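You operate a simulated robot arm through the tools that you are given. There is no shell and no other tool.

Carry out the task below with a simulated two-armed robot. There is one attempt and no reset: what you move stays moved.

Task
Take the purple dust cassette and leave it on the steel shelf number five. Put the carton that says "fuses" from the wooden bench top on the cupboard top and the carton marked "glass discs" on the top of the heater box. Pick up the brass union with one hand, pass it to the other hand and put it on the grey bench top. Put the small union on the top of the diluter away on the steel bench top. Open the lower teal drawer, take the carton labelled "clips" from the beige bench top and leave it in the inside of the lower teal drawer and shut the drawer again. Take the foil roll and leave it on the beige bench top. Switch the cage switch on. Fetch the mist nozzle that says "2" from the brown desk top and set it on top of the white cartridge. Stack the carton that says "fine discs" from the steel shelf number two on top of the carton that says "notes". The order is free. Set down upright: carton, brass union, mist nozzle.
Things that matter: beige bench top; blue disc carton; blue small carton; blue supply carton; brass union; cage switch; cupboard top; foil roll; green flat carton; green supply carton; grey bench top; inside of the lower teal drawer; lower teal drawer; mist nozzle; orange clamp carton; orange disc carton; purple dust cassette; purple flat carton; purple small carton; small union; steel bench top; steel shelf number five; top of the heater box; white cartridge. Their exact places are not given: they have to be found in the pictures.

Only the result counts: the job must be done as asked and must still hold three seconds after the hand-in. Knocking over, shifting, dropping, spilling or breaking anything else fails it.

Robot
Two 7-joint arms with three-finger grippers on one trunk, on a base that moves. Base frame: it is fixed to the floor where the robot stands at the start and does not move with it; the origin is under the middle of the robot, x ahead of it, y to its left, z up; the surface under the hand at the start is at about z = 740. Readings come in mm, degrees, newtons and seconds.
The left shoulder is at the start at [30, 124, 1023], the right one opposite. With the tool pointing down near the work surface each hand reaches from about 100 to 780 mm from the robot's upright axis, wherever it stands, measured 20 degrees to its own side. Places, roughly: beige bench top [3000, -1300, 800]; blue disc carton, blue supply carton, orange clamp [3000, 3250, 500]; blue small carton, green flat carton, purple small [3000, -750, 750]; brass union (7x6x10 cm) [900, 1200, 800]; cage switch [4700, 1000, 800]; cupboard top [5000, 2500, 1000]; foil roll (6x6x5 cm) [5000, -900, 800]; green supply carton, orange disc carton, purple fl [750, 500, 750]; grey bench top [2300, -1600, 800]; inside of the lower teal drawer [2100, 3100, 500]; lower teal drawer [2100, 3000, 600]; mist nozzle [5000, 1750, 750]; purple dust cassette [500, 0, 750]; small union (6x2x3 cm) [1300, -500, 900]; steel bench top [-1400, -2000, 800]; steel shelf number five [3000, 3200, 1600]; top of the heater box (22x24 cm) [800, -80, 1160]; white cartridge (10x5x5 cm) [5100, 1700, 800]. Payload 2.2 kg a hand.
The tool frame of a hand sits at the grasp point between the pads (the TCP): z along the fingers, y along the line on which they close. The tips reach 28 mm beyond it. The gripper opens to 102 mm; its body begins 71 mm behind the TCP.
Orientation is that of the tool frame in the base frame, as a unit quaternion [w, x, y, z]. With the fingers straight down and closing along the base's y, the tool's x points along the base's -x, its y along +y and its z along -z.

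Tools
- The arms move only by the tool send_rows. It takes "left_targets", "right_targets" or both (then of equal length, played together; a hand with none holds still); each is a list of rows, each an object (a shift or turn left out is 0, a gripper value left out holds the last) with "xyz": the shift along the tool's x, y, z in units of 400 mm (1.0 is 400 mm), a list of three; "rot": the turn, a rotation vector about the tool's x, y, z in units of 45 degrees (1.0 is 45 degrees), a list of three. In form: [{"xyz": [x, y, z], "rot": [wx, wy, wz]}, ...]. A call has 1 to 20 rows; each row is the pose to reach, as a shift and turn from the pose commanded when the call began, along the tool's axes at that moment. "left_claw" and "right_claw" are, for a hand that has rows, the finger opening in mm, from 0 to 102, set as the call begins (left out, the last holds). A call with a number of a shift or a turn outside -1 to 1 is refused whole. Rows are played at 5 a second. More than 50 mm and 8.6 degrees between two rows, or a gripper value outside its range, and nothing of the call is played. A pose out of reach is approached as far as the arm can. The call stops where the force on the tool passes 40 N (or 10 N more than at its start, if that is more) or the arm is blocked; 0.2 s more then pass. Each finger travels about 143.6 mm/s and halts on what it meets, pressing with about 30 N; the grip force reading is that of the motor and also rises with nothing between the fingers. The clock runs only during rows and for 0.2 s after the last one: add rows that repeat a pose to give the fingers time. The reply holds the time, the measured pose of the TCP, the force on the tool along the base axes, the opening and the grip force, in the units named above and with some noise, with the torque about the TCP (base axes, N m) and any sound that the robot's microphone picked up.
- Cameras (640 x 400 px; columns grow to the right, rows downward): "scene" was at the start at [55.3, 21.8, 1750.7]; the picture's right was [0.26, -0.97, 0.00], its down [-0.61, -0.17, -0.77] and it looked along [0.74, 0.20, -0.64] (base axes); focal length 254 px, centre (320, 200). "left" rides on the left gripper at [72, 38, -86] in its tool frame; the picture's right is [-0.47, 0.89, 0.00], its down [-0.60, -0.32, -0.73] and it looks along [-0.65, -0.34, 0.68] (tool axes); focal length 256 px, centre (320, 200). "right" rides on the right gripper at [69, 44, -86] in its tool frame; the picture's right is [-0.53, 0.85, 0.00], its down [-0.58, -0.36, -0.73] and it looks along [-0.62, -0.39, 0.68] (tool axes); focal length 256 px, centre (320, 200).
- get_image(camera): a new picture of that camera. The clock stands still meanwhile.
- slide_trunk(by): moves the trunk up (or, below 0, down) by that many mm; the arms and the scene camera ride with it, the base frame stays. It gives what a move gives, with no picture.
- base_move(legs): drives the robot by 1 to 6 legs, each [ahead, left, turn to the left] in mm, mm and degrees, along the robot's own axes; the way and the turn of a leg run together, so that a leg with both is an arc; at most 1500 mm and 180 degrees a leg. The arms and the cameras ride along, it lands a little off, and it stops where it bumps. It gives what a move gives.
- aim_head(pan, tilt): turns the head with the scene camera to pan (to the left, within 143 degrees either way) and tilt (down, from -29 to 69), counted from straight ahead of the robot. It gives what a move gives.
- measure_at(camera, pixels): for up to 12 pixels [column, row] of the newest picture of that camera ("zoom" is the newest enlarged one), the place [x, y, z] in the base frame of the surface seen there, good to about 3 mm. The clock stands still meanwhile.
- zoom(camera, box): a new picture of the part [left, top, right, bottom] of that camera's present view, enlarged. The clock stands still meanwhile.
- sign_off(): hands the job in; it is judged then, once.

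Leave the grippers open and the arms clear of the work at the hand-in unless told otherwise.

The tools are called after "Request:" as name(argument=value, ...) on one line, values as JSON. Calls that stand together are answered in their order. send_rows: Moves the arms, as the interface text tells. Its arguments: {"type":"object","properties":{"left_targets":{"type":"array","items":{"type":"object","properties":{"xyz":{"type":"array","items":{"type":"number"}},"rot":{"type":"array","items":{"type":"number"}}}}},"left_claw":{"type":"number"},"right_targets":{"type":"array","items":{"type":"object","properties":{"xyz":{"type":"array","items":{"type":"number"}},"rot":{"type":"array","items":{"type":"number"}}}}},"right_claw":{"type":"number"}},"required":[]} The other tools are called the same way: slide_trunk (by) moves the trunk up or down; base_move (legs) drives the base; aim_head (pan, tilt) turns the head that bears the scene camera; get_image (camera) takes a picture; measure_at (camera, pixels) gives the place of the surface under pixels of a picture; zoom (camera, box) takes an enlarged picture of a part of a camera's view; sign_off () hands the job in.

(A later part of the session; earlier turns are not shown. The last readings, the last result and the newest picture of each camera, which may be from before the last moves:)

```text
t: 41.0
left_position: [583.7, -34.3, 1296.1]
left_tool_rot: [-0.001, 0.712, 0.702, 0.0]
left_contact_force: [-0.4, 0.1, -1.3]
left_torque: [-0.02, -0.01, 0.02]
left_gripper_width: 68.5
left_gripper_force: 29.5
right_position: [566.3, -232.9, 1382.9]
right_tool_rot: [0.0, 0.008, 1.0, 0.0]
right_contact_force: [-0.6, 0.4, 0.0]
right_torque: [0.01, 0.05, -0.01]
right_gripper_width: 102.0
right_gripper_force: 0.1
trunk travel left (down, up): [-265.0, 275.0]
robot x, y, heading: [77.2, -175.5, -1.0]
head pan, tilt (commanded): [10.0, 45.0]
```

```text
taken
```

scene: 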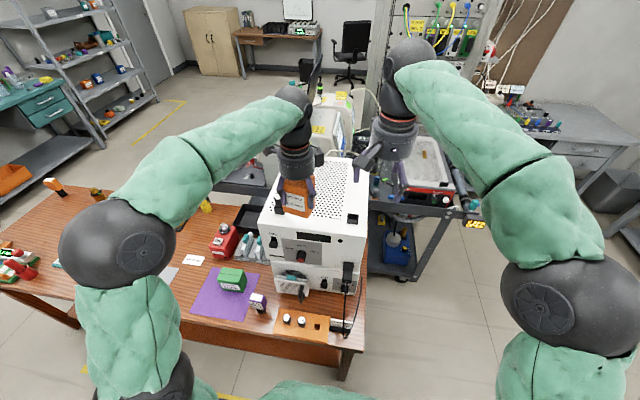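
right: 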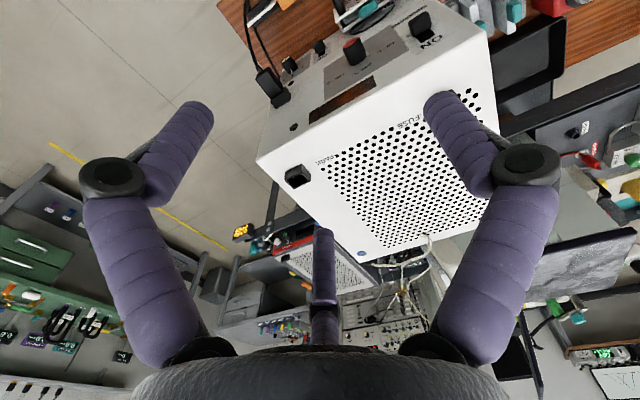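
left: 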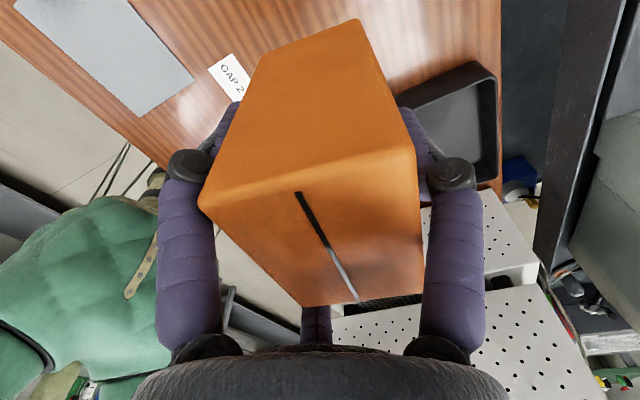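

Carton still held (width 68.5). Clear of the fuse at z≈1194. I check the left camera, then move over the heater top.

Request:
get_image(camera="left")

Request:
send_rows(left_targets=[{"xyz": [-0.02, 0.1, 0]}, {"xyz": [-0.04, 0.2, 0]}, {"xyz": [-0.06, 0.3, 0]}, {"xyz": [-0.08, 0.4, 0]}, {"xyz": [-0.0875, 0.5, 0]}, {"xyz": [-0.0875, 0.505, 0]}])

Request:
get_image(camera="scene")

```text
taken
```

left: 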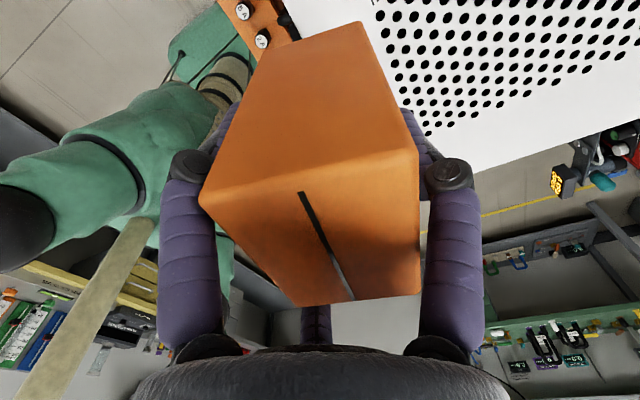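

```text
t: 42.4
left_position: [748.4, -67.5, 1286.1]
left_tool_rot: [0.0, 0.713, 0.702, 0.0]
left_contact_force: [-0.1, 0.4, -1.1]
left_torque: [0.0, 0.02, 0.0]
left_gripper_width: 68.1
left_gripper_force: 30.6
left hand out of reach, approached as far as the arm can: row 5, 6
right_position: [566.9, -232.0, 1383.5]
right_tool_rot: [0.0, 0.007, 1.0, 0.0]
right_contact_force: [0.9, 0.4, -0.8]
right_torque: [-0.04, -0.02, -0.01]
right_gripper_width: 102.0
right_gripper_force: 0.0
trunk travel left (down, up): [-265.0, 275.0]
robot x, y, heading: [74.4, -179.2, -0.6]
head pan, tilt (commanded): [10.0, 45.0]
```

```text
taken
```

scene: 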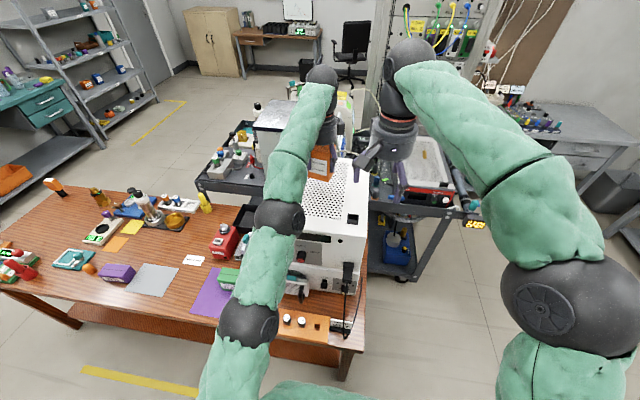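

The arm is near full stretch at x=748. I drive 40 mm forward so the carton is over the middle of the free area, then look.

Request:
base_move(legs=[[40, 0, 0]])

Request:
get_image(camera="left")

```text
t: 43.3
left_position: [790.2, -69.1, 1283.9]
left_tool_rot: [0.0, 0.712, 0.702, -0.001]
left_contact_force: [0.3, 0.1, -1.7]
left_torque: [0.01, 0.11, 0.03]
left_gripper_width: 68.1
left_gripper_force: 30.1
right_position: [607.5, -232.4, 1383.7]
right_tool_rot: [-0.001, 0.007, 1.0, 0.0]
right_contact_force: [0.6, 0.2, -0.5]
right_torque: [0.0, 0.06, 0.01]
right_gripper_width: 102.2
right_gripper_force: 0.0
trunk travel left (down, up): [-265.0, 275.0]
robot x, y, heading: [117.1, -180.3, -1.0]
head pan, tilt (commanded): [10.0, 45.0]
```

```text
taken
```

left: 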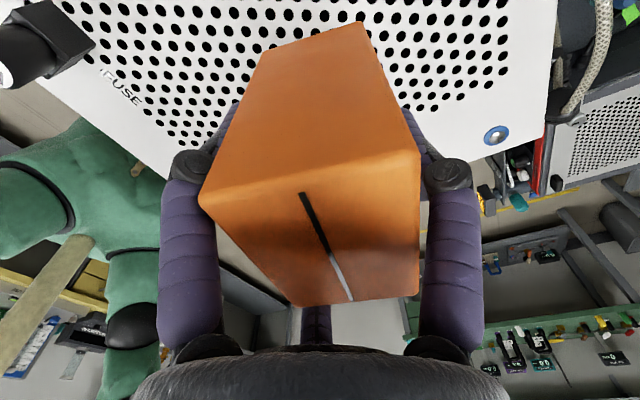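

I lower the carton toward the heater top (needs about 64 mm).

Request:
send_rows(left_targets=[{"xyz": [0, 0, 0.05]}, {"xyz": [0, 0, 0.1]}, {"xyz": [0, 0, 0.135]}, {"xyz": [0, 0, 0.15]}, {"xyz": [0, 0, 0.15]}])

```text
t: 44.5
left_position: [789.7, -68.8, 1223.8]
left_tool_rot: [0.0, 0.712, 0.703, 0.0]
left_contact_force: [0.7, 0.2, -0.7]
left_torque: [0.01, -0.03, 0.0]
left_gripper_width: 68.2
left_gripper_force: 30.8
right_position: [606.4, -232.0, 1383.5]
right_tool_rot: [-0.001, 0.006, 1.0, 0.0]
right_contact_force: [-0.5, 0.1, 0.2]
right_torque: [0.02, 0.02, -0.01]
right_gripper_width: 102.0
right_gripper_force: 0.0
trunk travel left (down, up): [-265.0, 275.0]
robot x, y, heading: [118.7, -179.3, -0.7]
head pan, tilt (commanded): [10.0, 45.0]
```

No contact yet at 1224; I continue in 1–2 mm steps.

Request:
send_rows(left_targets=[{"xyz": [0, 0, 0.004]}, {"xyz": [0, 0, 0.008]}, {"xyz": [0, 0, 0.011]}, {"xyz": [0, 0, 0.011]}])

Request:
zoom(camera="scene", box=[270, 110, 390, 230])

```text
t: 45.5
left_position: [789.1, -69.4, 1221.2]
left_tool_rot: [0.001, 0.712, 0.702, 0.0]
left_contact_force: [1.3, 1.1, 4.7]
left_torque: [-0.11, -0.09, 0.06]
left_gripper_width: 67.9
left_gripper_force: 30.1
right_position: [607.4, -232.0, 1383.7]
right_tool_rot: [0.0, 0.007, 1.0, 0.001]
right_contact_force: [-0.6, 0.1, -0.6]
right_torque: [0.04, -0.01, -0.01]
right_gripper_width: 101.8
right_gripper_force: 0.0
trunk travel left (down, up): [-265.0, 275.0]
robot x, y, heading: [115.8, -175.1, -0.7]
head pan, tilt (commanded): [10.0, 45.0]
```

```text
3.33 times, centred on (330, 170) of scene
```

zoom: 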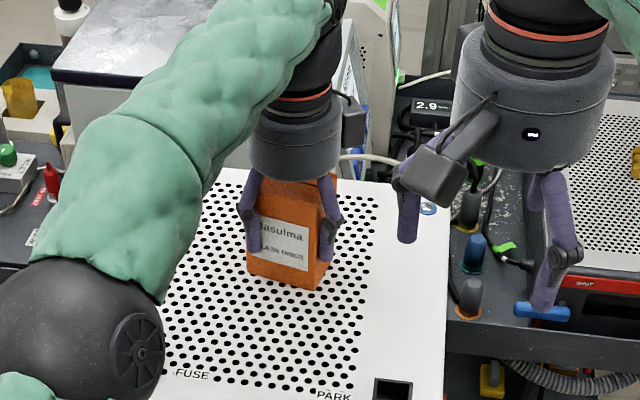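

Contact felt (4.7 N up) — the carton stands on the top. I open the fingers and then rise.

Request:
send_rows(left_targets=[{"xyz": [0, 0, 0]}, {"xyz": [0, 0, 0]}, {"xyz": [0, 0, 0]}, {"xyz": [0, 0, -0.05]}, {"xyz": [0, 0, -0.12]}, {"xyz": [0, 0, -0.2]}, {"xyz": [0, 0, -0.3]}, {"xyz": [0, 0, -0.4]}], left_claw=102)

Request:
zoom(camera="scene", box=[270, 110, 390, 230])

```text
t: 47.3
left_position: [763.4, -65.6, 1335.0]
left_tool_rot: [-0.001, 0.713, 0.702, -0.001]
left_contact_force: [1.0, -0.4, 0.5]
left_torque: [-0.01, 0.02, 0.01]
left_gripper_width: 101.9
left_gripper_force: 0.0
left hand out of reach, approached as far as the arm can: row 6, 7, 8
right_position: [607.4, -232.9, 1383.7]
right_tool_rot: [0.0, 0.007, 1.0, -0.001]
right_contact_force: [-0.1, -0.8, 0.5]
right_torque: [-0.01, 0.06, 0.0]
right_gripper_width: 102.0
right_gripper_force: 0.0
trunk travel left (down, up): [-265.0, 275.0]
robot x, y, heading: [117.5, -175.1, -0.8]
head pan, tilt (commanded): [10.0, 45.0]
```

```text
3.33 times, centred on (330, 170) of scene
```

zoom: 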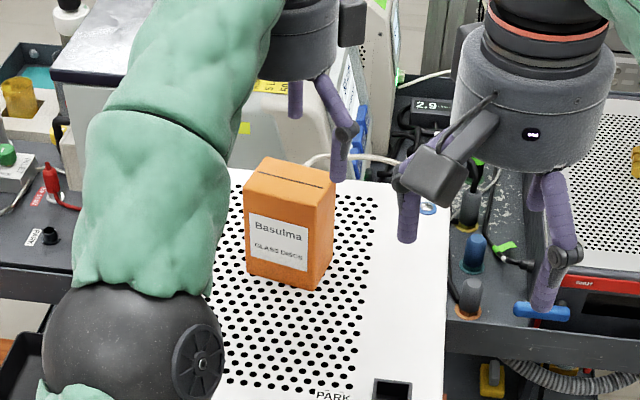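

"Glass discs" now stands on the heater top. I bring the left hand back over the bench, and zoom to the steel shelf unit at upper left (80,50).

Request:
send_rows(left_targets=[{"xyz": [0.06, -0.09, 0]}, {"xyz": [0.12, -0.18, 0]}, {"xyz": [0.18, -0.27, 0]}, {"xyz": [0.25, -0.36, 0.02]}, {"xyz": [0.32, -0.45, 0.04]}, {"xyz": [0.4, -0.54, 0.06]}, {"xyz": [0.48, -0.63, 0.08]}, {"xyz": [0.54, -0.72, 0.1]}, {"xyz": [0.54, -0.78, 0.12]}])

Request:
aim_head(pan=45, tilt=15)

Request:
get_image(camera="scene")

```text
t: 49.3
left_position: [451.7, 152.6, 1290.8]
left_tool_rot: [-0.001, 0.712, 0.702, 0.0]
left_contact_force: [0.3, -0.1, -0.9]
left_torque: [0.04, 0.02, 0.0]
left_gripper_width: 101.9
left_gripper_force: 0.0
right_position: [606.9, -233.6, 1383.8]
right_tool_rot: [0.0, 0.007, 1.0, 0.0]
right_contact_force: [-0.2, -0.3, 0.0]
right_torque: [0.01, -0.05, -0.01]
right_gripper_width: 101.8
right_gripper_force: 0.1
trunk travel left (down, up): [-265.0, 275.0]
robot x, y, heading: [112.0, -175.6, -0.5]
head pan, tilt (commanded): [10.0, 45.0]
```

```text
t: 50.3
left_position: [453.5, 151.4, 1290.2]
left_tool_rot: [0.0, 0.712, 0.702, -0.001]
left_contact_force: [0.3, 0.1, -0.2]
left_torque: [0.02, 0.0, -0.01]
left_gripper_width: 101.7
left_gripper_force: 0.1
right_position: [606.9, -233.6, 1383.4]
right_tool_rot: [-0.001, 0.006, 1.0, 0.0]
right_contact_force: [-0.4, -0.2, 0.1]
right_torque: [-0.03, 0.04, -0.03]
right_gripper_width: 101.8
right_gripper_force: 0.1
trunk travel left (down, up): [-265.0, 275.0]
robot x, y, heading: [118.3, -181.6, -0.6]
head pan, tilt (commanded): [45.0, 15.0]
```

```text
taken
```

scene: 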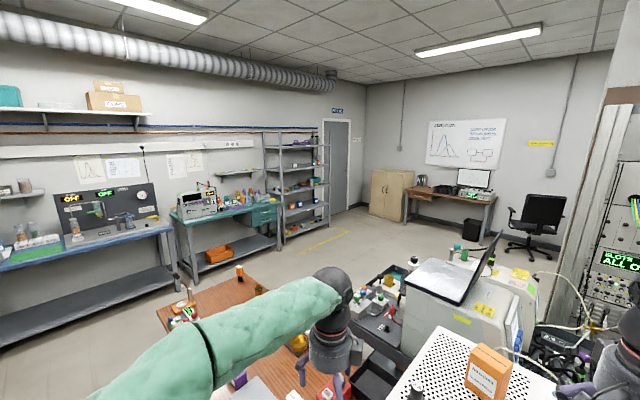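

I zoom in on the shelf unit and teal bench.

Request:
zoom(camera="scene", box=[250, 120, 350, 245])

Request:
measure_at(camera="zoom", pixels=[[200, 100], [200, 165], [210, 235], [220, 300], [230, 360], [280, 120], [90, 330], [260, 70], [340, 60], [240, 240]])

Request:
zoom(camera="scene", box=[160, 170, 300, 280])

Request:
measure_at(camera="zoom", pixels=[[475, 190], [475, 250], [475, 215], [300, 240], [400, 200], [100, 200], [350, 350], [560, 200], [440, 220], [530, 230]])

```text
3.20 times, centred on (300, 182) of scene
```

zoom: 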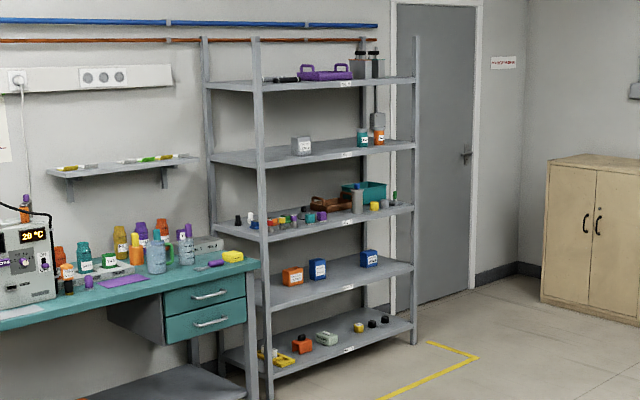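

```text
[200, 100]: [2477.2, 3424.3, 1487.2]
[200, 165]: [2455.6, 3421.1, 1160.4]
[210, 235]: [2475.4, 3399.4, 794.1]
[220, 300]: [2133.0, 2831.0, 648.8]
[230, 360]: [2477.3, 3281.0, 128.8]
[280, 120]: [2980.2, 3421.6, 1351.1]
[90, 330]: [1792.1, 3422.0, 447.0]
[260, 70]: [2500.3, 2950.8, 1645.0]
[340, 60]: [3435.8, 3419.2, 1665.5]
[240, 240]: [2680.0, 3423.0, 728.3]
```

```text
3.64 times, centred on (230, 225) of scene
```

zoom: 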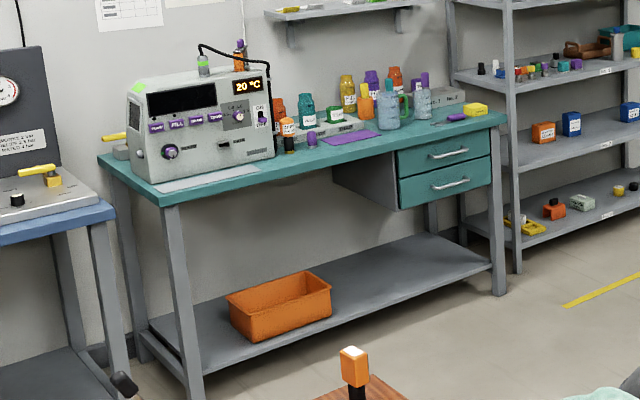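

```text
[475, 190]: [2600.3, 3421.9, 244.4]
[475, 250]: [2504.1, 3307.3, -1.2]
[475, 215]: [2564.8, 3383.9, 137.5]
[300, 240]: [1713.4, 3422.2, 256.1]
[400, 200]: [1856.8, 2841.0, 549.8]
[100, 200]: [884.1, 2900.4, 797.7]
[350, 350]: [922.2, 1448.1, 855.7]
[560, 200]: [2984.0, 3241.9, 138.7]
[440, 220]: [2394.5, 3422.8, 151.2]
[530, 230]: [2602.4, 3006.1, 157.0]
```

The shelf unit has five shelves (front y≈2950, x 2500–3450), cartons on the second one. Now I go back left to collect the cassette (right hand) and the fuses carton (left hand).

Request:
base_move(legs=[[0, 480, 0.7], [20, 0, 0]])

Request:
aim_head(pan=20, tilt=65)

Request:
get_image(camera="scene")

```text
t: 53.5
left_position: [469.5, 629.9, 1290.9]
left_tool_rot: [0.0, 0.705, 0.709, 0.001]
left_contact_force: [0.6, 0.3, 1.3]
left_torque: [-0.02, 0.02, 0.0]
left_gripper_width: 102.0
left_gripper_force: 0.1
right_position: [629.2, 248.5, 1382.7]
right_tool_rot: [0.0, -0.003, 1.0, 0.0]
right_contact_force: [1.3, -0.4, -0.9]
right_torque: [0.02, 0.02, -0.02]
right_gripper_width: 102.2
right_gripper_force: 0.1
trunk travel left (down, up): [-265.0, 275.0]
robot x, y, heading: [136.8, 293.3, 0.5]
head pan, tilt (commanded): [45.0, 15.0]
```

```text
t: 54.7
left_position: [469.5, 629.6, 1289.9]
left_tool_rot: [-0.001, 0.705, 0.709, 0.0]
left_contact_force: [0.4, 0.6, 0.5]
left_torque: [0.0, 0.01, 0.01]
left_gripper_width: 102.1
left_gripper_force: 0.0
right_position: [629.8, 248.7, 1384.1]
right_tool_rot: [0.0, -0.003, 1.0, 0.0]
right_contact_force: [-0.5, 0.3, -0.4]
right_torque: [-0.01, 0.0, 0.02]
right_gripper_width: 102.1
right_gripper_force: 0.0
trunk travel left (down, up): [-265.0, 275.0]
robot x, y, heading: [133.8, 291.9, 0.3]
head pan, tilt (commanded): [20.0, 65.0]
```

```text
taken
```

scene: 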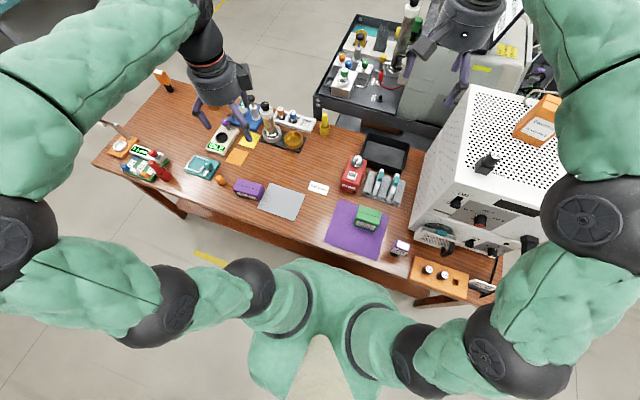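

I zoom on the fuses carton (250,190) and the cassette (400,248), measuring both.

Request:
zoom(camera="scene", box=[225, 165, 285, 215])

Request:
measure_at(camera="zoom", pixels=[[120, 160], [390, 185], [95, 225], [370, 280], [240, 200], [360, 370], [400, 290], [100, 250], [60, 300], [480, 180]])

Request:
zoom(camera="scene", box=[375, 225, 425, 275])

```text
8.00 times, centred on (255, 190) of scene
```

zoom: 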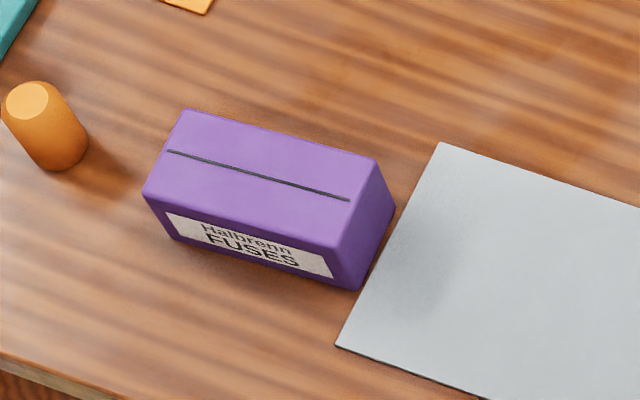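

```text
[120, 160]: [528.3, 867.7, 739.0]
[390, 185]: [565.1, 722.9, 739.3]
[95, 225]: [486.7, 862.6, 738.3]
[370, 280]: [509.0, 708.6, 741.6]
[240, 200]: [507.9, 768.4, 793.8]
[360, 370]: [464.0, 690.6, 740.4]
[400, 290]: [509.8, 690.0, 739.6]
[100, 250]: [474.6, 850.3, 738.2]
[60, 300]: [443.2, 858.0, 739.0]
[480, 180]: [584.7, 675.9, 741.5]
```

```text
8.00 times, centred on (400, 250) of scene
```

zoom: 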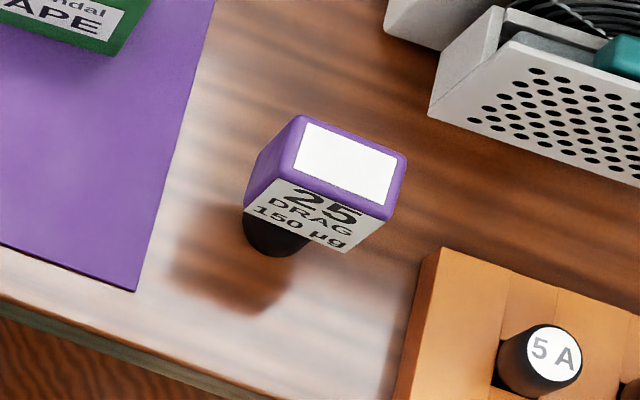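

Request:
measure_at(camera="zoom", pixels=[[304, 122], [398, 160], [282, 178], [384, 210], [345, 163], [262, 160], [275, 240], [300, 250], [250, 245]])

Request:
zoom(camera="scene", box=[225, 165, 285, 215])

Request:
measure_at(camera="zoom", pixels=[[191, 115], [370, 164], [150, 193], [335, 242], [258, 180], [165, 215], [355, 280], [388, 205], [340, 265]])

```text
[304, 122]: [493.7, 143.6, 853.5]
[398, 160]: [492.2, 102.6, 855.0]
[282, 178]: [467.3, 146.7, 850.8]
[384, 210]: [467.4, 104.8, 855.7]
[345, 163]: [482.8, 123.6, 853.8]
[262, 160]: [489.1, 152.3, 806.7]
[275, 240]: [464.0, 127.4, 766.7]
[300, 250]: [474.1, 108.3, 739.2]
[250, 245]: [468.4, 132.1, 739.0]
```

```text
8.00 times, centred on (255, 190) of scene
```

zoom: 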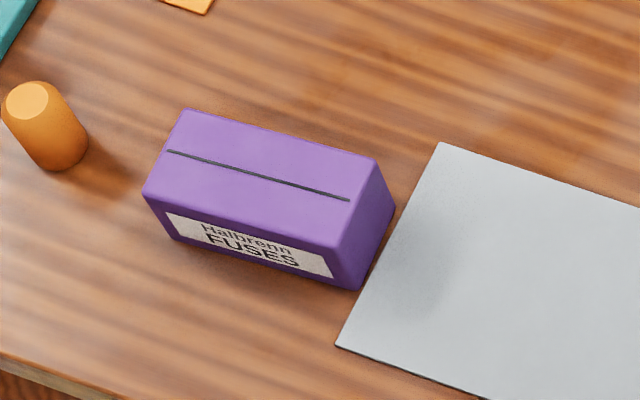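

```text
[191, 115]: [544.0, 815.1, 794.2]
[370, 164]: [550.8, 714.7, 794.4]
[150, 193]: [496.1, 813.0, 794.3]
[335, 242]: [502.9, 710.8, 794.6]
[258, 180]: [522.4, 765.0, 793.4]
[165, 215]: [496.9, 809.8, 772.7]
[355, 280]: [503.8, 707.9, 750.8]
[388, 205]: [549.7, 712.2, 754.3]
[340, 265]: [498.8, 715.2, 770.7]
```

Fuses carton: centre (523,763), 50×102×55, turned ~4°. Cassette: centre (480,124), head 30×46, top 853. I check the clearance of the perforated plate right of the cassette.

Request:
zoom(camera="scene", box=[375, 215, 455, 275])

Request:
measure_at(camera="zoom", pixels=[[345, 170], [350, 130], [390, 90], [440, 120], [500, 160], [480, 190], [40, 100], [90, 110], [380, 260], [450, 250]])

```text
6.67 times, centred on (415, 245) of scene
```

zoom: 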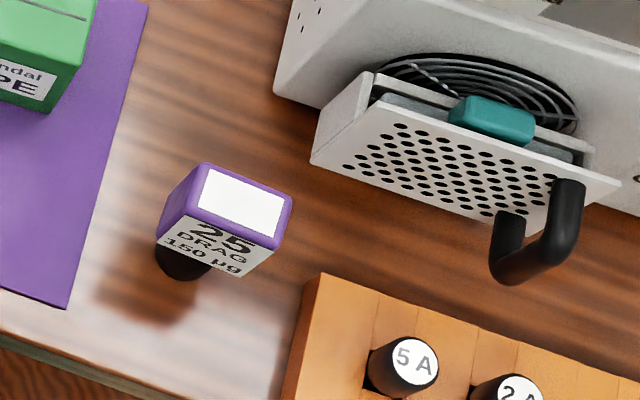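

```text
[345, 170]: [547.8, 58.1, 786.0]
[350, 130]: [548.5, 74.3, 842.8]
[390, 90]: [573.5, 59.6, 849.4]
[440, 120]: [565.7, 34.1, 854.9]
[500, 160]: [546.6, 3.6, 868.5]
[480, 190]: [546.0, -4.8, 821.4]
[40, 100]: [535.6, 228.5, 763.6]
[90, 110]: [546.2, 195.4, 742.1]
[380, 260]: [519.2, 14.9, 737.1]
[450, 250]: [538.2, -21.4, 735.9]
```

Clearances are fine. Both hands now move together: left toward the fuses carton, right turning −45° and lowering toward the cassette.

Request:
send_rows(left_targets=[{"xyz": [0.055, 0.02, 0.06], "rot": [0, 0, -0.02]}, {"xyz": [0.11, 0.04, 0.12], "rot": [0, 0, -0.04]}, {"xyz": [0.165, 0.06, 0.18], "rot": [0, 0, -0.06]}, {"xyz": [0.22, 0.08, 0.25], "rot": [0, 0, -0.078]}, {"xyz": [0.275, 0.1, 0.31], "rot": [0, 0, -0.078]}, {"xyz": [0.33, 0.115, 0.375], "rot": [0, 0, -0.078]}], right_targets=[{"xyz": [0.03, -0.025, 0.06], "rot": [0, 0, -0.17]}, {"xyz": [0.06, -0.05, 0.12], "rot": [0, 0, -0.34]}, {"xyz": [0.09, -0.075, 0.18], "rot": [0, 0, -0.51]}, {"xyz": [0.12, -0.1, 0.25], "rot": [0, 0, -0.68]}, {"xyz": [0.15, -0.125, 0.31], "rot": [0, 0, -0.85]}, {"xyz": [0.175, -0.15, 0.375], "rot": [0, 0, -1.0]}], right_claw=70)

Request:
send_rows(right_targets=[{"rot": [0, 0, -0.17]}, {"rot": [0, 0, -0.34]}, {"rot": [0, 0, -0.51]}, {"rot": [0, 0, -0.68]}, {"rot": [0, 0, -0.85]}, {"rot": [0, 0, -1.0]}, {"rot": [0, 0, -1.0]}])

```text
t: 56.1
left_position: [514.4, 764.1, 1141.5]
left_tool_rot: [0.0, 0.683, 0.73, 0.0]
left_contact_force: [-0.8, 0.7, -0.1]
left_torque: [0.02, 0.0, 0.0]
left_gripper_width: 102.0
left_gripper_force: 0.1
right_position: [558.5, 189.4, 1234.6]
right_tool_rot: [0.0, -0.387, 0.922, 0.0]
right_contact_force: [0.1, -0.1, -0.2]
right_torque: [-0.04, 0.02, 0.04]
right_gripper_width: 70.1
right_gripper_force: 0.1
trunk travel left (down, up): [-265.0, 275.0]
robot x, y, heading: [138.2, 290.8, 0.3]
head pan, tilt (commanded): [20.0, 65.0]
```

```text
t: 57.7
left_position: [513.6, 764.5, 1142.8]
left_tool_rot: [0.0, 0.683, 0.73, 0.0]
left_contact_force: [-0.1, 0.0, 0.0]
left_torque: [-0.02, -0.03, 0.02]
left_gripper_width: 102.0
left_gripper_force: 0.0
right_position: [559.9, 187.5, 1233.7]
right_tool_rot: [0.001, 0.71, -0.705, -0.001]
right_contact_force: [-0.4, -0.3, -1.4]
right_torque: [0.0, 0.01, -0.02]
right_gripper_width: 70.0
right_gripper_force: 0.1
trunk travel left (down, up): [-265.0, 275.0]
robot x, y, heading: [136.1, 291.0, 0.6]
head pan, tilt (commanded): [20.0, 65.0]
```

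Orientations are right. I bring both hands above their objects: right to (485,124,960), left to (515,762,900).

Request:
send_rows(left_targets=[{"xyz": [0, 0, 0.09]}, {"xyz": [0, 0, 0.18]}, {"xyz": [0, 0, 0.27]}, {"xyz": [0, 0, 0.36]}, {"xyz": [-0.003, 0.003, 0.45]}, {"xyz": [-0.005, 0.0035, 0.53]}, {"xyz": [-0.005, 0.0035, 0.605]}, {"xyz": [-0.005, 0.0035, 0.605]}], right_targets=[{"xyz": [0.023, 0.026, 0.098]}, {"xyz": [0.046, 0.053, 0.196]}, {"xyz": [0.069, 0.079, 0.294]}, {"xyz": [0.092, 0.106, 0.392]}, {"xyz": [0.115, 0.132, 0.49]}, {"xyz": [0.138, 0.159, 0.588]}, {"xyz": [0.159, 0.185, 0.685]}, {"xyz": [0.159, 0.185, 0.685]}])

Request:
get_image(camera="right")

Request:
get_image(camera="left")

Request:
get_image(camera="scene")

```text
t: 59.5
left_position: [515.5, 761.4, 899.0]
left_tool_rot: [-0.001, 0.683, 0.73, -0.001]
left_contact_force: [-0.8, 0.3, 0.5]
left_torque: [0.0, -0.01, 0.02]
left_gripper_width: 102.0
left_gripper_force: 0.1
right_position: [483.2, 124.2, 956.9]
right_tool_rot: [-0.001, 0.709, -0.705, 0.001]
right_contact_force: [1.0, 0.4, -0.4]
right_torque: [-0.02, -0.03, 0.0]
right_gripper_width: 70.2
right_gripper_force: 0.1
trunk travel left (down, up): [-265.0, 275.0]
robot x, y, heading: [140.0, 296.2, 0.1]
head pan, tilt (commanded): [20.0, 65.0]
```

```text
taken
```

right: 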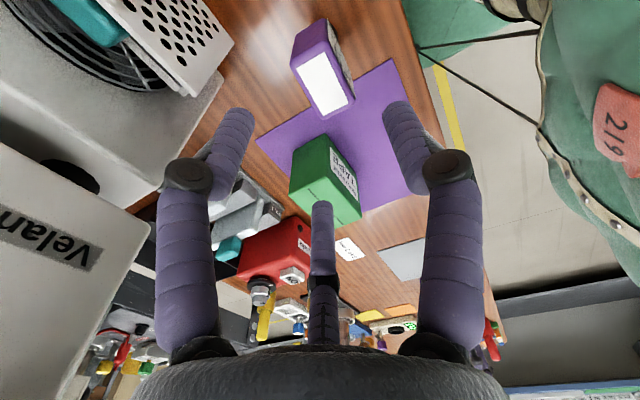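

```text
taken
```

left: 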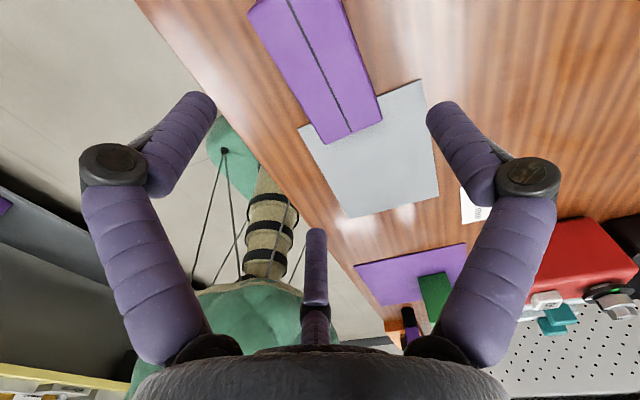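

```text
taken
```

scene: 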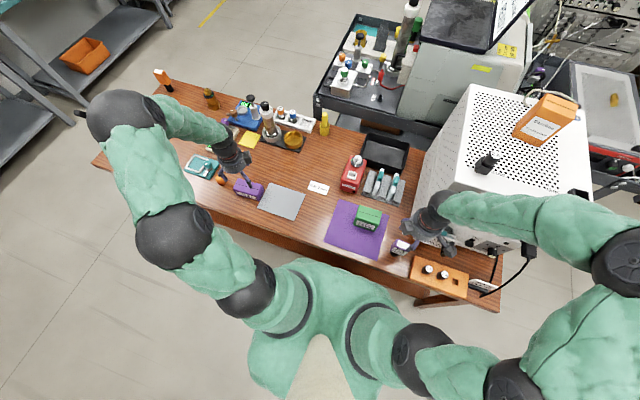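

Both are above their objects. Before lowering I check how near the right forearm is to the heater box.

Request:
measure_at(camera="scene", pixels=[[450, 205], [480, 210], [520, 215], [560, 220], [600, 240], [630, 265], [520, 195], [560, 200], [430, 215], [445, 235], [600, 320], [480, 345]])

```text
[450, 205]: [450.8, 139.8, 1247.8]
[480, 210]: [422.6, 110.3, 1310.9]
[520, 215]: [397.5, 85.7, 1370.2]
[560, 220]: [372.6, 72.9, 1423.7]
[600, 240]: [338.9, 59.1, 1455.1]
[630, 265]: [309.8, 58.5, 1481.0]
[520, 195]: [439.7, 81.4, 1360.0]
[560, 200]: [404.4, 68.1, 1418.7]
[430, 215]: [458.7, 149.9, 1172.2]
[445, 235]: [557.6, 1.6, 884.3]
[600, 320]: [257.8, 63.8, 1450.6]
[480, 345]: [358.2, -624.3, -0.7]
```

The forearm rises toward the robot, well clear. I lower both: right to z≈828, left to z≈780.

Request:
send_rows(left_targets=[{"xyz": [0, 0, 0.08]}, {"xyz": [0, 0, 0.15]}, {"xyz": [0, 0, 0.21]}, {"xyz": [0, 0, 0.26]}, {"xyz": [0, 0, 0.2975]}, {"xyz": [0, 0, 0.2975]}], right_targets=[{"xyz": [0, -0.003, 0.08]}, {"xyz": [0, -0.003, 0.16]}, {"xyz": [0, -0.003, 0.22]}, {"xyz": [0, -0.003, 0.28]}, {"xyz": [0, -0.003, 0.3225]}, {"xyz": [0, -0.003, 0.3225]}])

Request:
get_image(camera="right")

Request:
get_image(camera="left")

```text
t: 60.9
left_position: [514.2, 762.5, 779.6]
left_tool_rot: [-0.001, 0.684, 0.73, 0.0]
left_contact_force: [-0.4, 0.2, 0.1]
left_torque: [0.02, -0.01, 0.05]
left_gripper_width: 101.9
left_gripper_force: 0.1
right_position: [485.0, 123.3, 831.1]
right_tool_rot: [0.001, 0.709, -0.705, -0.001]
right_contact_force: [0.4, -0.8, -0.7]
right_torque: [0.03, 0.02, 0.0]
right_gripper_width: 69.9
right_gripper_force: 0.0
trunk travel left (down, up): [-265.0, 275.0]
robot x, y, heading: [136.1, 293.5, 0.3]
head pan, tilt (commanded): [20.0, 65.0]
```

```text
taken
```

right: 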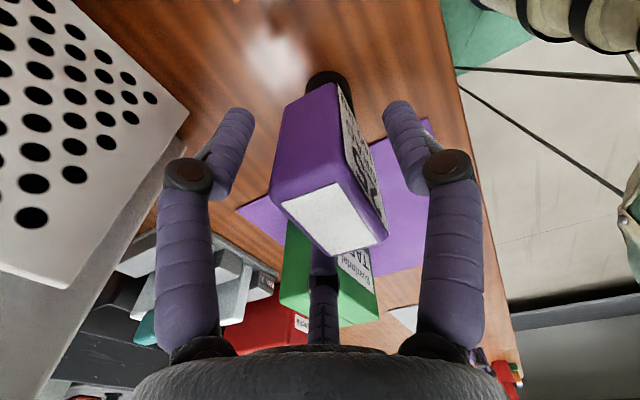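

```text
taken
```

left: 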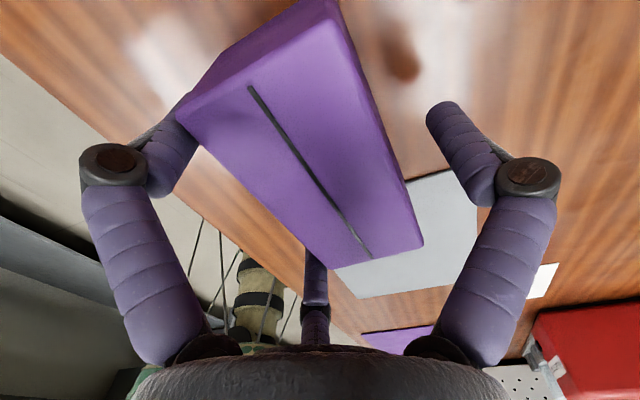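

Both objects lie between the fingers. I close both grippers.

Request:
send_rows(left_targets=[{}, {}, {}, {}, {}], right_targets=[{}, {}, {}, {}, {}], left_claw=20, right_claw=10)

Request:
get_image(camera="right")

Request:
get_image(camera="left")

```text
t: 62.1
left_position: [515.1, 762.9, 778.2]
left_tool_rot: [0.0, 0.684, 0.73, -0.001]
left_contact_force: [1.2, 1.6, 4.4]
left_torque: [0.04, -0.03, 0.0]
left_gripper_width: 76.5
left_gripper_force: 29.4
right_position: [485.5, 122.3, 831.9]
right_tool_rot: [0.001, 0.709, -0.705, 0.0]
right_contact_force: [-0.3, 0.7, 2.9]
right_torque: [-0.02, 0.05, 0.0]
right_gripper_width: 45.7
right_gripper_force: 30.2
trunk travel left (down, up): [-265.0, 275.0]
robot x, y, heading: [138.4, 292.2, 0.3]
head pan, tilt (commanded): [20.0, 65.0]
```

```text
taken
```

right: 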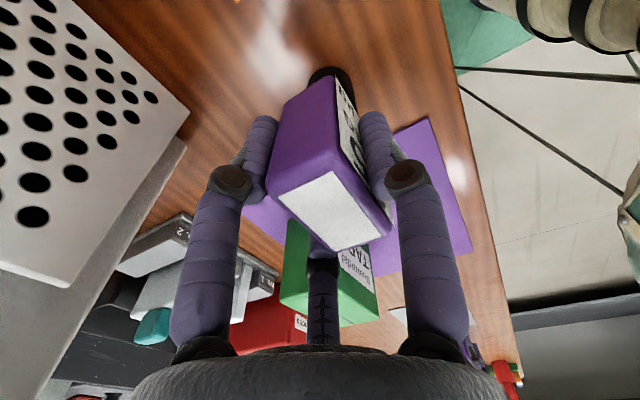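

```text
taken
```

left: 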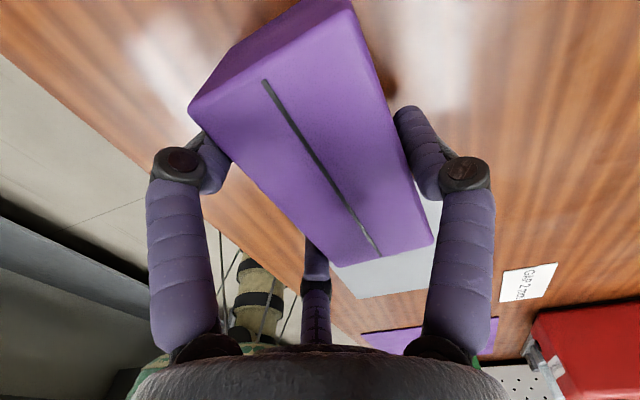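

Both gripped (left 76 mm, right 46 mm, 30 N). I lift both together slowly.

Request:
send_rows(left_targets=[{"xyz": [0, 0, -0.02]}, {"xyz": [0, 0, -0.06]}, {"xyz": [0, 0, -0.12]}, {"xyz": [0, 0, -0.2]}, {"xyz": [0, 0, -0.3]}, {"xyz": [0, 0, -0.4]}, {"xyz": [0, 0, -0.5]}, {"xyz": [0, 0, -0.6]}, {"xyz": [0, 0, -0.7]}], right_targets=[{"xyz": [0, 0, -0.02]}, {"xyz": [0, 0, -0.06]}, {"xyz": [0, 0, -0.12]}, {"xyz": [0, 0, -0.2]}, {"xyz": [0, 0, -0.3]}, {"xyz": [0, 0, -0.4]}, {"xyz": [0, 0, -0.5]}, {"xyz": [0, 0, -0.6]}, {"xyz": [0, 0, -0.7]}])

Request:
get_image(camera="right")

Request:
get_image(camera="left")

```text
t: 64.1
left_position: [513.6, 760.8, 1060.1]
left_tool_rot: [0.0, 0.684, 0.73, 0.0]
left_contact_force: [0.1, -0.1, -1.3]
left_torque: [0.02, -0.02, 0.0]
left_gripper_width: 76.7
left_gripper_force: 29.9
right_position: [482.9, 122.9, 1111.2]
right_tool_rot: [0.0, 0.71, -0.704, -0.001]
right_contact_force: [-0.2, -0.2, -1.2]
right_torque: [-0.03, 0.01, -0.02]
right_gripper_width: 45.6
right_gripper_force: 29.9
trunk travel left (down, up): [-265.0, 275.0]
robot x, y, heading: [137.3, 294.0, 0.1]
head pan, tilt (commanded): [20.0, 65.0]
```

```text
taken
```

right: 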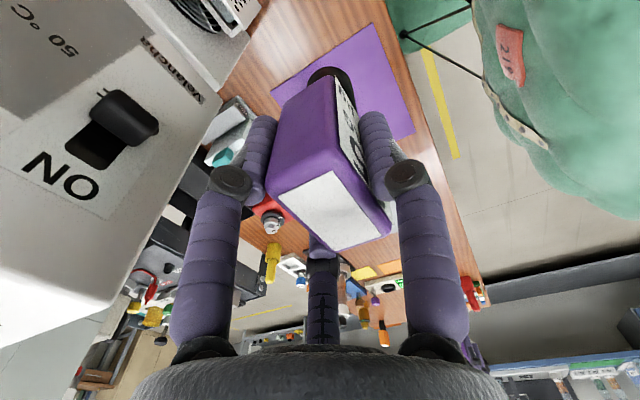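

```text
taken
```

left: 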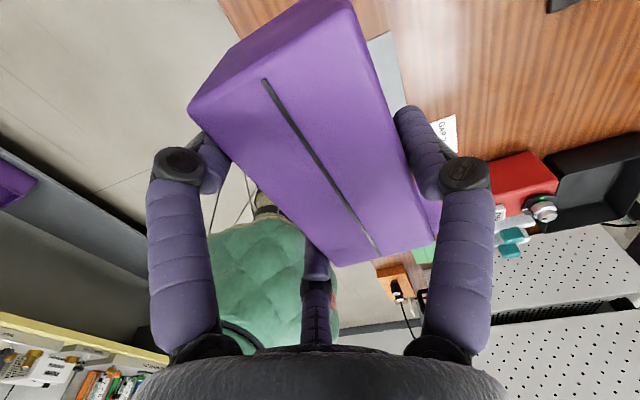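

Both held. I back the base away from the bench, then tuck the left hand inward and raise both hands for driving.

Request:
base_move(legs=[[-400, 0, 0]])

Request:
send_rows(left_targets=[{"xyz": [-0.06, -0.004, -0.04]}, {"xyz": [-0.12, -0.008, -0.08]}, {"xyz": [-0.18, -0.012, -0.12]}, {"xyz": [-0.24, -0.016, -0.16]}, {"xyz": [-0.3, -0.02, -0.2]}, {"xyz": [-0.36, -0.024, -0.24]}, {"xyz": [-0.42, -0.028, -0.28]}, {"xyz": [-0.45, -0.03, -0.3]}], right_targets=[{"xyz": [0, 0, -0.03]}, {"xyz": [0, 0, -0.06]}, {"xyz": [0, 0, -0.1]}, {"xyz": [0, 0, -0.13]}, {"xyz": [0, 0, -0.16]}, {"xyz": [0, 0, -0.2]}, {"xyz": [0, 0, -0.2]}, {"xyz": [0, 0, -0.2]}])

Request:
aim_head(pan=80, tilt=30)

Request:
get_image(camera="scene")

```text
t: 66.5
left_position: [130.7, 757.8, 1058.5]
left_tool_rot: [0.0, 0.688, 0.726, 0.0]
left_contact_force: [0.0, -0.6, -1.4]
left_torque: [-0.01, 0.03, 0.03]
left_gripper_width: 76.4
left_gripper_force: 30.2
right_position: [93.5, 120.3, 1109.6]
right_tool_rot: [0.0, -0.705, 0.709, 0.0]
right_contact_force: [-0.4, 0.5, -0.6]
right_torque: [-0.02, -0.01, -0.01]
right_gripper_width: 45.8
right_gripper_force: 29.9
trunk travel left (down, up): [-265.0, 275.0]
robot x, y, heading: [-247.9, 294.0, -0.2]
head pan, tilt (commanded): [20.0, 65.0]
```

```text
t: 68.3
left_position: [129.0, 577.3, 1180.9]
left_tool_rot: [0.0, 0.687, 0.727, -0.001]
left_contact_force: [0.1, 0.0, -1.5]
left_torque: [0.0, 0.02, -0.01]
left_gripper_width: 76.5
left_gripper_force: 30.4
right_position: [95.3, 117.7, 1188.2]
right_tool_rot: [0.0, -0.705, 0.709, 0.0]
right_contact_force: [0.1, 0.2, -0.2]
right_torque: [0.0, -0.01, -0.02]
right_gripper_width: 45.8
right_gripper_force: 29.8
trunk travel left (down, up): [-265.0, 275.0]
robot x, y, heading: [-249.4, 295.2, -0.3]
head pan, tilt (commanded): [20.0, 65.0]
```

```text
t: 69.6
left_position: [130.3, 577.5, 1181.1]
left_tool_rot: [0.0, 0.688, 0.726, 0.0]
left_contact_force: [-0.5, 0.2, -1.6]
left_torque: [0.03, 0.01, 0.05]
left_gripper_width: 76.5
left_gripper_force: 30.2
right_position: [95.1, 117.3, 1188.3]
right_tool_rot: [0.0, -0.705, 0.709, 0.0]
right_contact_force: [-0.4, -0.7, -1.7]
right_torque: [-0.06, -0.01, 0.01]
right_gripper_width: 45.9
right_gripper_force: 29.7
trunk travel left (down, up): [-265.0, 275.0]
robot x, y, heading: [-251.5, 297.6, -0.3]
head pan, tilt (commanded): [80.0, 30.0]
```

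```text
taken
```

scene: 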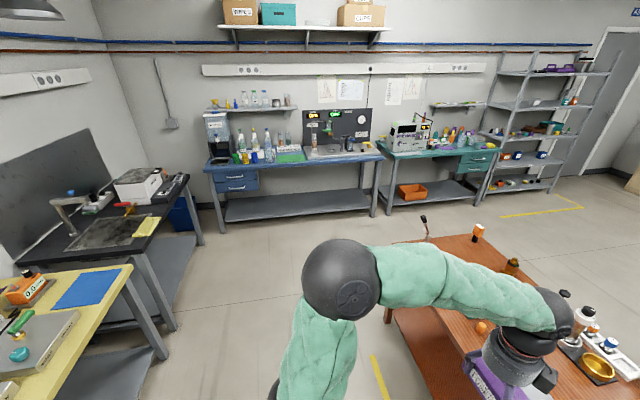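

The way left is open. I measure the blue bench front edge and the floor space.

Request:
measure_at(camera="scene", pixels=[[212, 170], [380, 157], [385, 210], [220, 230], [250, 260], [340, 280], [303, 290], [420, 215], [395, 238], [150, 180], [200, 245], [480, 200]])

```text
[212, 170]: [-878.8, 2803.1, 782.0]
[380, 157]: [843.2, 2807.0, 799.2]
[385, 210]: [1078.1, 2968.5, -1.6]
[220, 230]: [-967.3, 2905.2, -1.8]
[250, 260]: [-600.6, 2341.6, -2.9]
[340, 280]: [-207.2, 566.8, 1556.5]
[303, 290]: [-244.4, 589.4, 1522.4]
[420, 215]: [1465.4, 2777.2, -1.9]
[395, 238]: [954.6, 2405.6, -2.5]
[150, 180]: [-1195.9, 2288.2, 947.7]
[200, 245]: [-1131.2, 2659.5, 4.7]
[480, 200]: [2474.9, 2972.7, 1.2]
```

Corridor between bench end (y≈1455) and blue bench front (y≈2803) is clear. I drive left 1820 mm, then ahead 1000 mm.

Request:
base_move(legs=[[0, 1500, 0], [0, 320, 0], [1000, 0, 0]])

Request:
aim_head(pan=0, tilt=30)

Request:
get_image(camera="scene")

```text
t: 83.5
left_position: [1045.4, 2453.3, 1180.4]
left_tool_rot: [0.0, 0.677, 0.736, -0.001]
left_contact_force: [0.7, -0.3, -1.4]
left_torque: [-0.01, 0.04, -0.01]
left_gripper_width: 76.7
left_gripper_force: 29.9
right_position: [1024.1, 1994.1, 1187.9]
right_tool_rot: [0.001, 0.715, -0.699, -0.001]
right_contact_force: [0.0, 1.1, -1.5]
right_torque: [0.01, -0.02, -0.03]
right_gripper_width: 45.5
right_gripper_force: 29.4
trunk travel left (down, up): [-265.0, 275.0]
robot x, y, heading: [669.0, 2158.0, 1.3]
head pan, tilt (commanded): [80.0, 30.0]
```

```text
t: 85.0
left_position: [1045.0, 2453.3, 1180.8]
left_tool_rot: [0.0, 0.677, 0.736, 0.0]
left_contact_force: [-0.1, 0.1, -1.0]
left_torque: [-0.01, 0.05, -0.01]
left_gripper_width: 76.5
left_gripper_force: 30.1
right_position: [1022.8, 1994.8, 1187.9]
right_tool_rot: [0.0, 0.715, -0.699, 0.0]
right_contact_force: [-0.1, 0.2, -0.4]
right_torque: [0.01, 0.03, -0.02]
right_gripper_width: 45.4
right_gripper_force: 30.1
trunk travel left (down, up): [-265.0, 275.0]
robot x, y, heading: [667.3, 2159.1, 1.3]
head pan, tilt (commanded): [0.0, 30.0]
```

```text
taken
```

scene: 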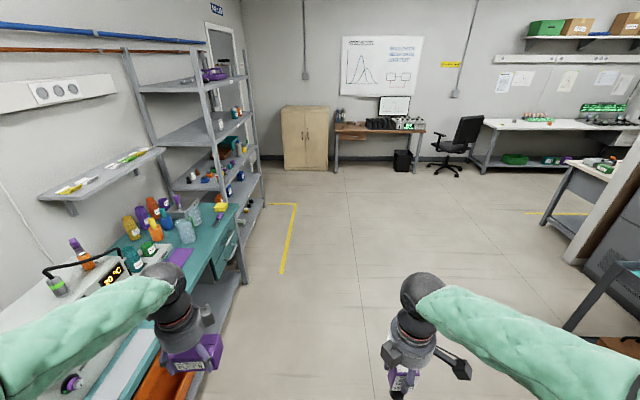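

The way ahead is open. I straighten the heading, drive ahead to x≈3000 and turn left 90° to face the shelf.

Request:
base_move(legs=[[0, 0, -1.3], [1500, 0, 0], [800, 0, 0], [0, 0, 90]])

Request:
aim_head(pan=0, tilt=20)

Request:
get_image(camera="scene")

```text
t: 100.4
left_position: [2674.2, 2456.4, 1180.6]
left_tool_rot: [0.0, -0.004, 1.0, 0.0]
left_contact_force: [0.3, -0.4, -1.5]
left_torque: [-0.02, 0.03, 0.01]
left_gripper_width: 76.7
left_gripper_force: 30.3
right_position: [3130.3, 2399.9, 1188.2]
right_tool_rot: [0.0, 1.0, -0.026, 0.0]
right_contact_force: [-0.2, 0.6, -0.3]
right_torque: [0.02, -0.01, 0.03]
right_gripper_width: 45.6
right_gripper_force: 30.4
trunk travel left (down, up): [-265.0, 275.0]
robot x, y, heading: [2940.8, 2062.7, 87.0]
head pan, tilt (commanded): [0.0, 30.0]
```

```text
t: 101.1
left_position: [2674.7, 2455.1, 1180.2]
left_tool_rot: [0.0, -0.004, 1.0, 0.0]
left_contact_force: [0.3, -0.5, -1.9]
left_torque: [-0.04, 0.0, -0.01]
left_gripper_width: 76.8
left_gripper_force: 30.4
right_position: [3131.9, 2398.8, 1189.2]
right_tool_rot: [0.0, 1.0, -0.026, 0.0]
right_contact_force: [0.9, 0.0, -0.4]
right_torque: [0.0, 0.04, 0.02]
right_gripper_width: 45.6
right_gripper_force: 30.0
trunk travel left (down, up): [-265.0, 275.0]
robot x, y, heading: [2938.8, 2059.0, 87.2]
head pan, tilt (commanded): [0.0, 20.0]
```

```text
taken
```

scene: 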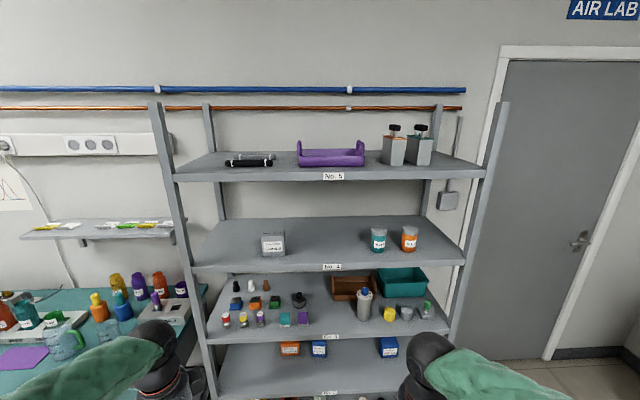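

I zoom on shelf 5 and measure its surface and items.

Request:
zoom(camera="scene", box=[160, 90, 500, 200])

Request:
measure_at(camera="scene", pixels=[[200, 176], [280, 175], [400, 174], [455, 173], [250, 162], [280, 158], [300, 165], [362, 165], [384, 163], [330, 171], [220, 155], [440, 160]])

Request:
zoom(camera="scene", box=[200, 320, 460, 400])

```text
1.88 times, centred on (330, 145) of scene
```

zoom: 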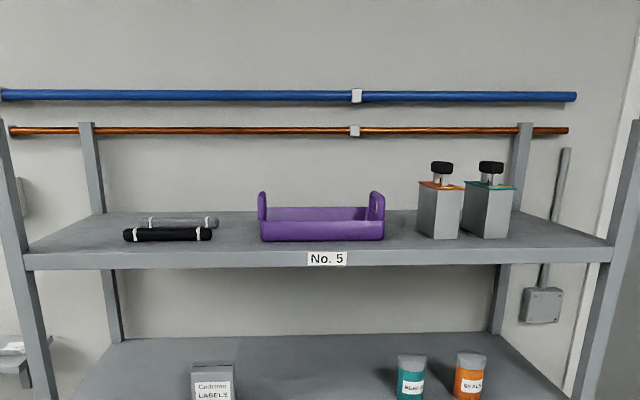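

```text
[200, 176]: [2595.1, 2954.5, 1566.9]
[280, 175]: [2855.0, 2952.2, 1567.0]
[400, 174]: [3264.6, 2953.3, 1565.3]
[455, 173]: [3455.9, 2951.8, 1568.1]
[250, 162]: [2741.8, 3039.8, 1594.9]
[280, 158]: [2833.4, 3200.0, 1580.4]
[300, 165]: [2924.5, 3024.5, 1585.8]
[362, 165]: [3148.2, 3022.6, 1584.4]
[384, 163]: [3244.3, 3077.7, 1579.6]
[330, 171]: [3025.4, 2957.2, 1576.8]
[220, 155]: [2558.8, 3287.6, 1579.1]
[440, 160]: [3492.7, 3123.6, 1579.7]
```

```text
2.46 times, centred on (330, 360) of scene
```

zoom: 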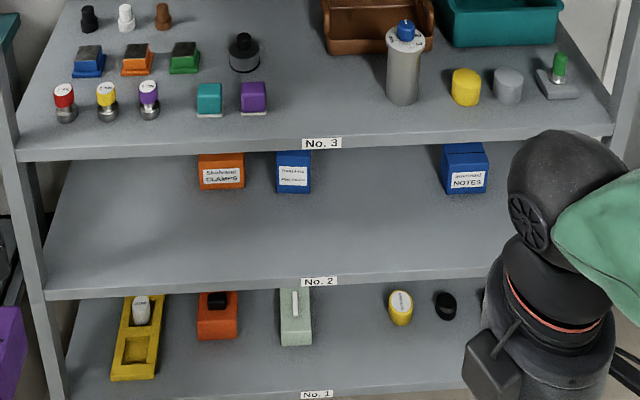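

Shelf 5 is at z≈1580; free area is left of the black tube (x≈2560–2700). I raise the trunk fully, then retract the left hand a little.

Request:
slide_trunk(by=270)

Request:
send_rows(left_targets=[{"xyz": [0, -0.1, 0]}, {"xyz": [0, -0.2, 0]}, {"xyz": [0, -0.3, 0]}, {"xyz": [0, -0.3, 0]}], right_targets=[{"xyz": [-0.06, 0, -0.1]}, {"xyz": [-0.12, 0, -0.2]}, {"xyz": [-0.18, 0, -0.3]}, {"xyz": [-0.18, 0, -0.4]}])

```text
t: 103.9
left_position: [2675.1, 2456.5, 1450.8]
left_tool_rot: [0.0, -0.004, 1.0, -0.001]
left_contact_force: [-0.6, -0.6, -1.5]
left_torque: [0.0, -0.02, 0.02]
left_gripper_width: 76.8
left_gripper_force: 29.9
right_position: [3130.1, 2399.4, 1458.1]
right_tool_rot: [0.001, 1.0, -0.025, 0.0]
right_contact_force: [0.7, 1.0, -0.7]
right_torque: [-0.01, 0.02, 0.0]
right_gripper_width: 45.7
right_gripper_force: 30.6
trunk travel left (down, up): [-535.0, 5.0]
robot x, y, heading: [2939.6, 2060.3, 87.0]
head pan, tilt (commanded): [0.0, 20.0]
```

```text
t: 104.9
left_position: [2673.8, 2337.1, 1450.0]
left_tool_rot: [0.0, -0.004, 1.0, -0.001]
left_contact_force: [0.4, 0.2, -0.9]
left_torque: [-0.07, 0.04, -0.02]
left_gripper_width: 76.4
left_gripper_force: 29.8
right_position: [3058.8, 2407.7, 1615.9]
right_tool_rot: [0.001, 1.0, -0.026, 0.0]
right_contact_force: [-0.3, 0.3, -1.9]
right_torque: [-0.05, -0.02, 0.0]
right_gripper_width: 45.8
right_gripper_force: 29.8
trunk travel left (down, up): [-535.0, 5.0]
robot x, y, heading: [2940.9, 2061.8, 87.1]
head pan, tilt (commanded): [0.0, 20.0]
```

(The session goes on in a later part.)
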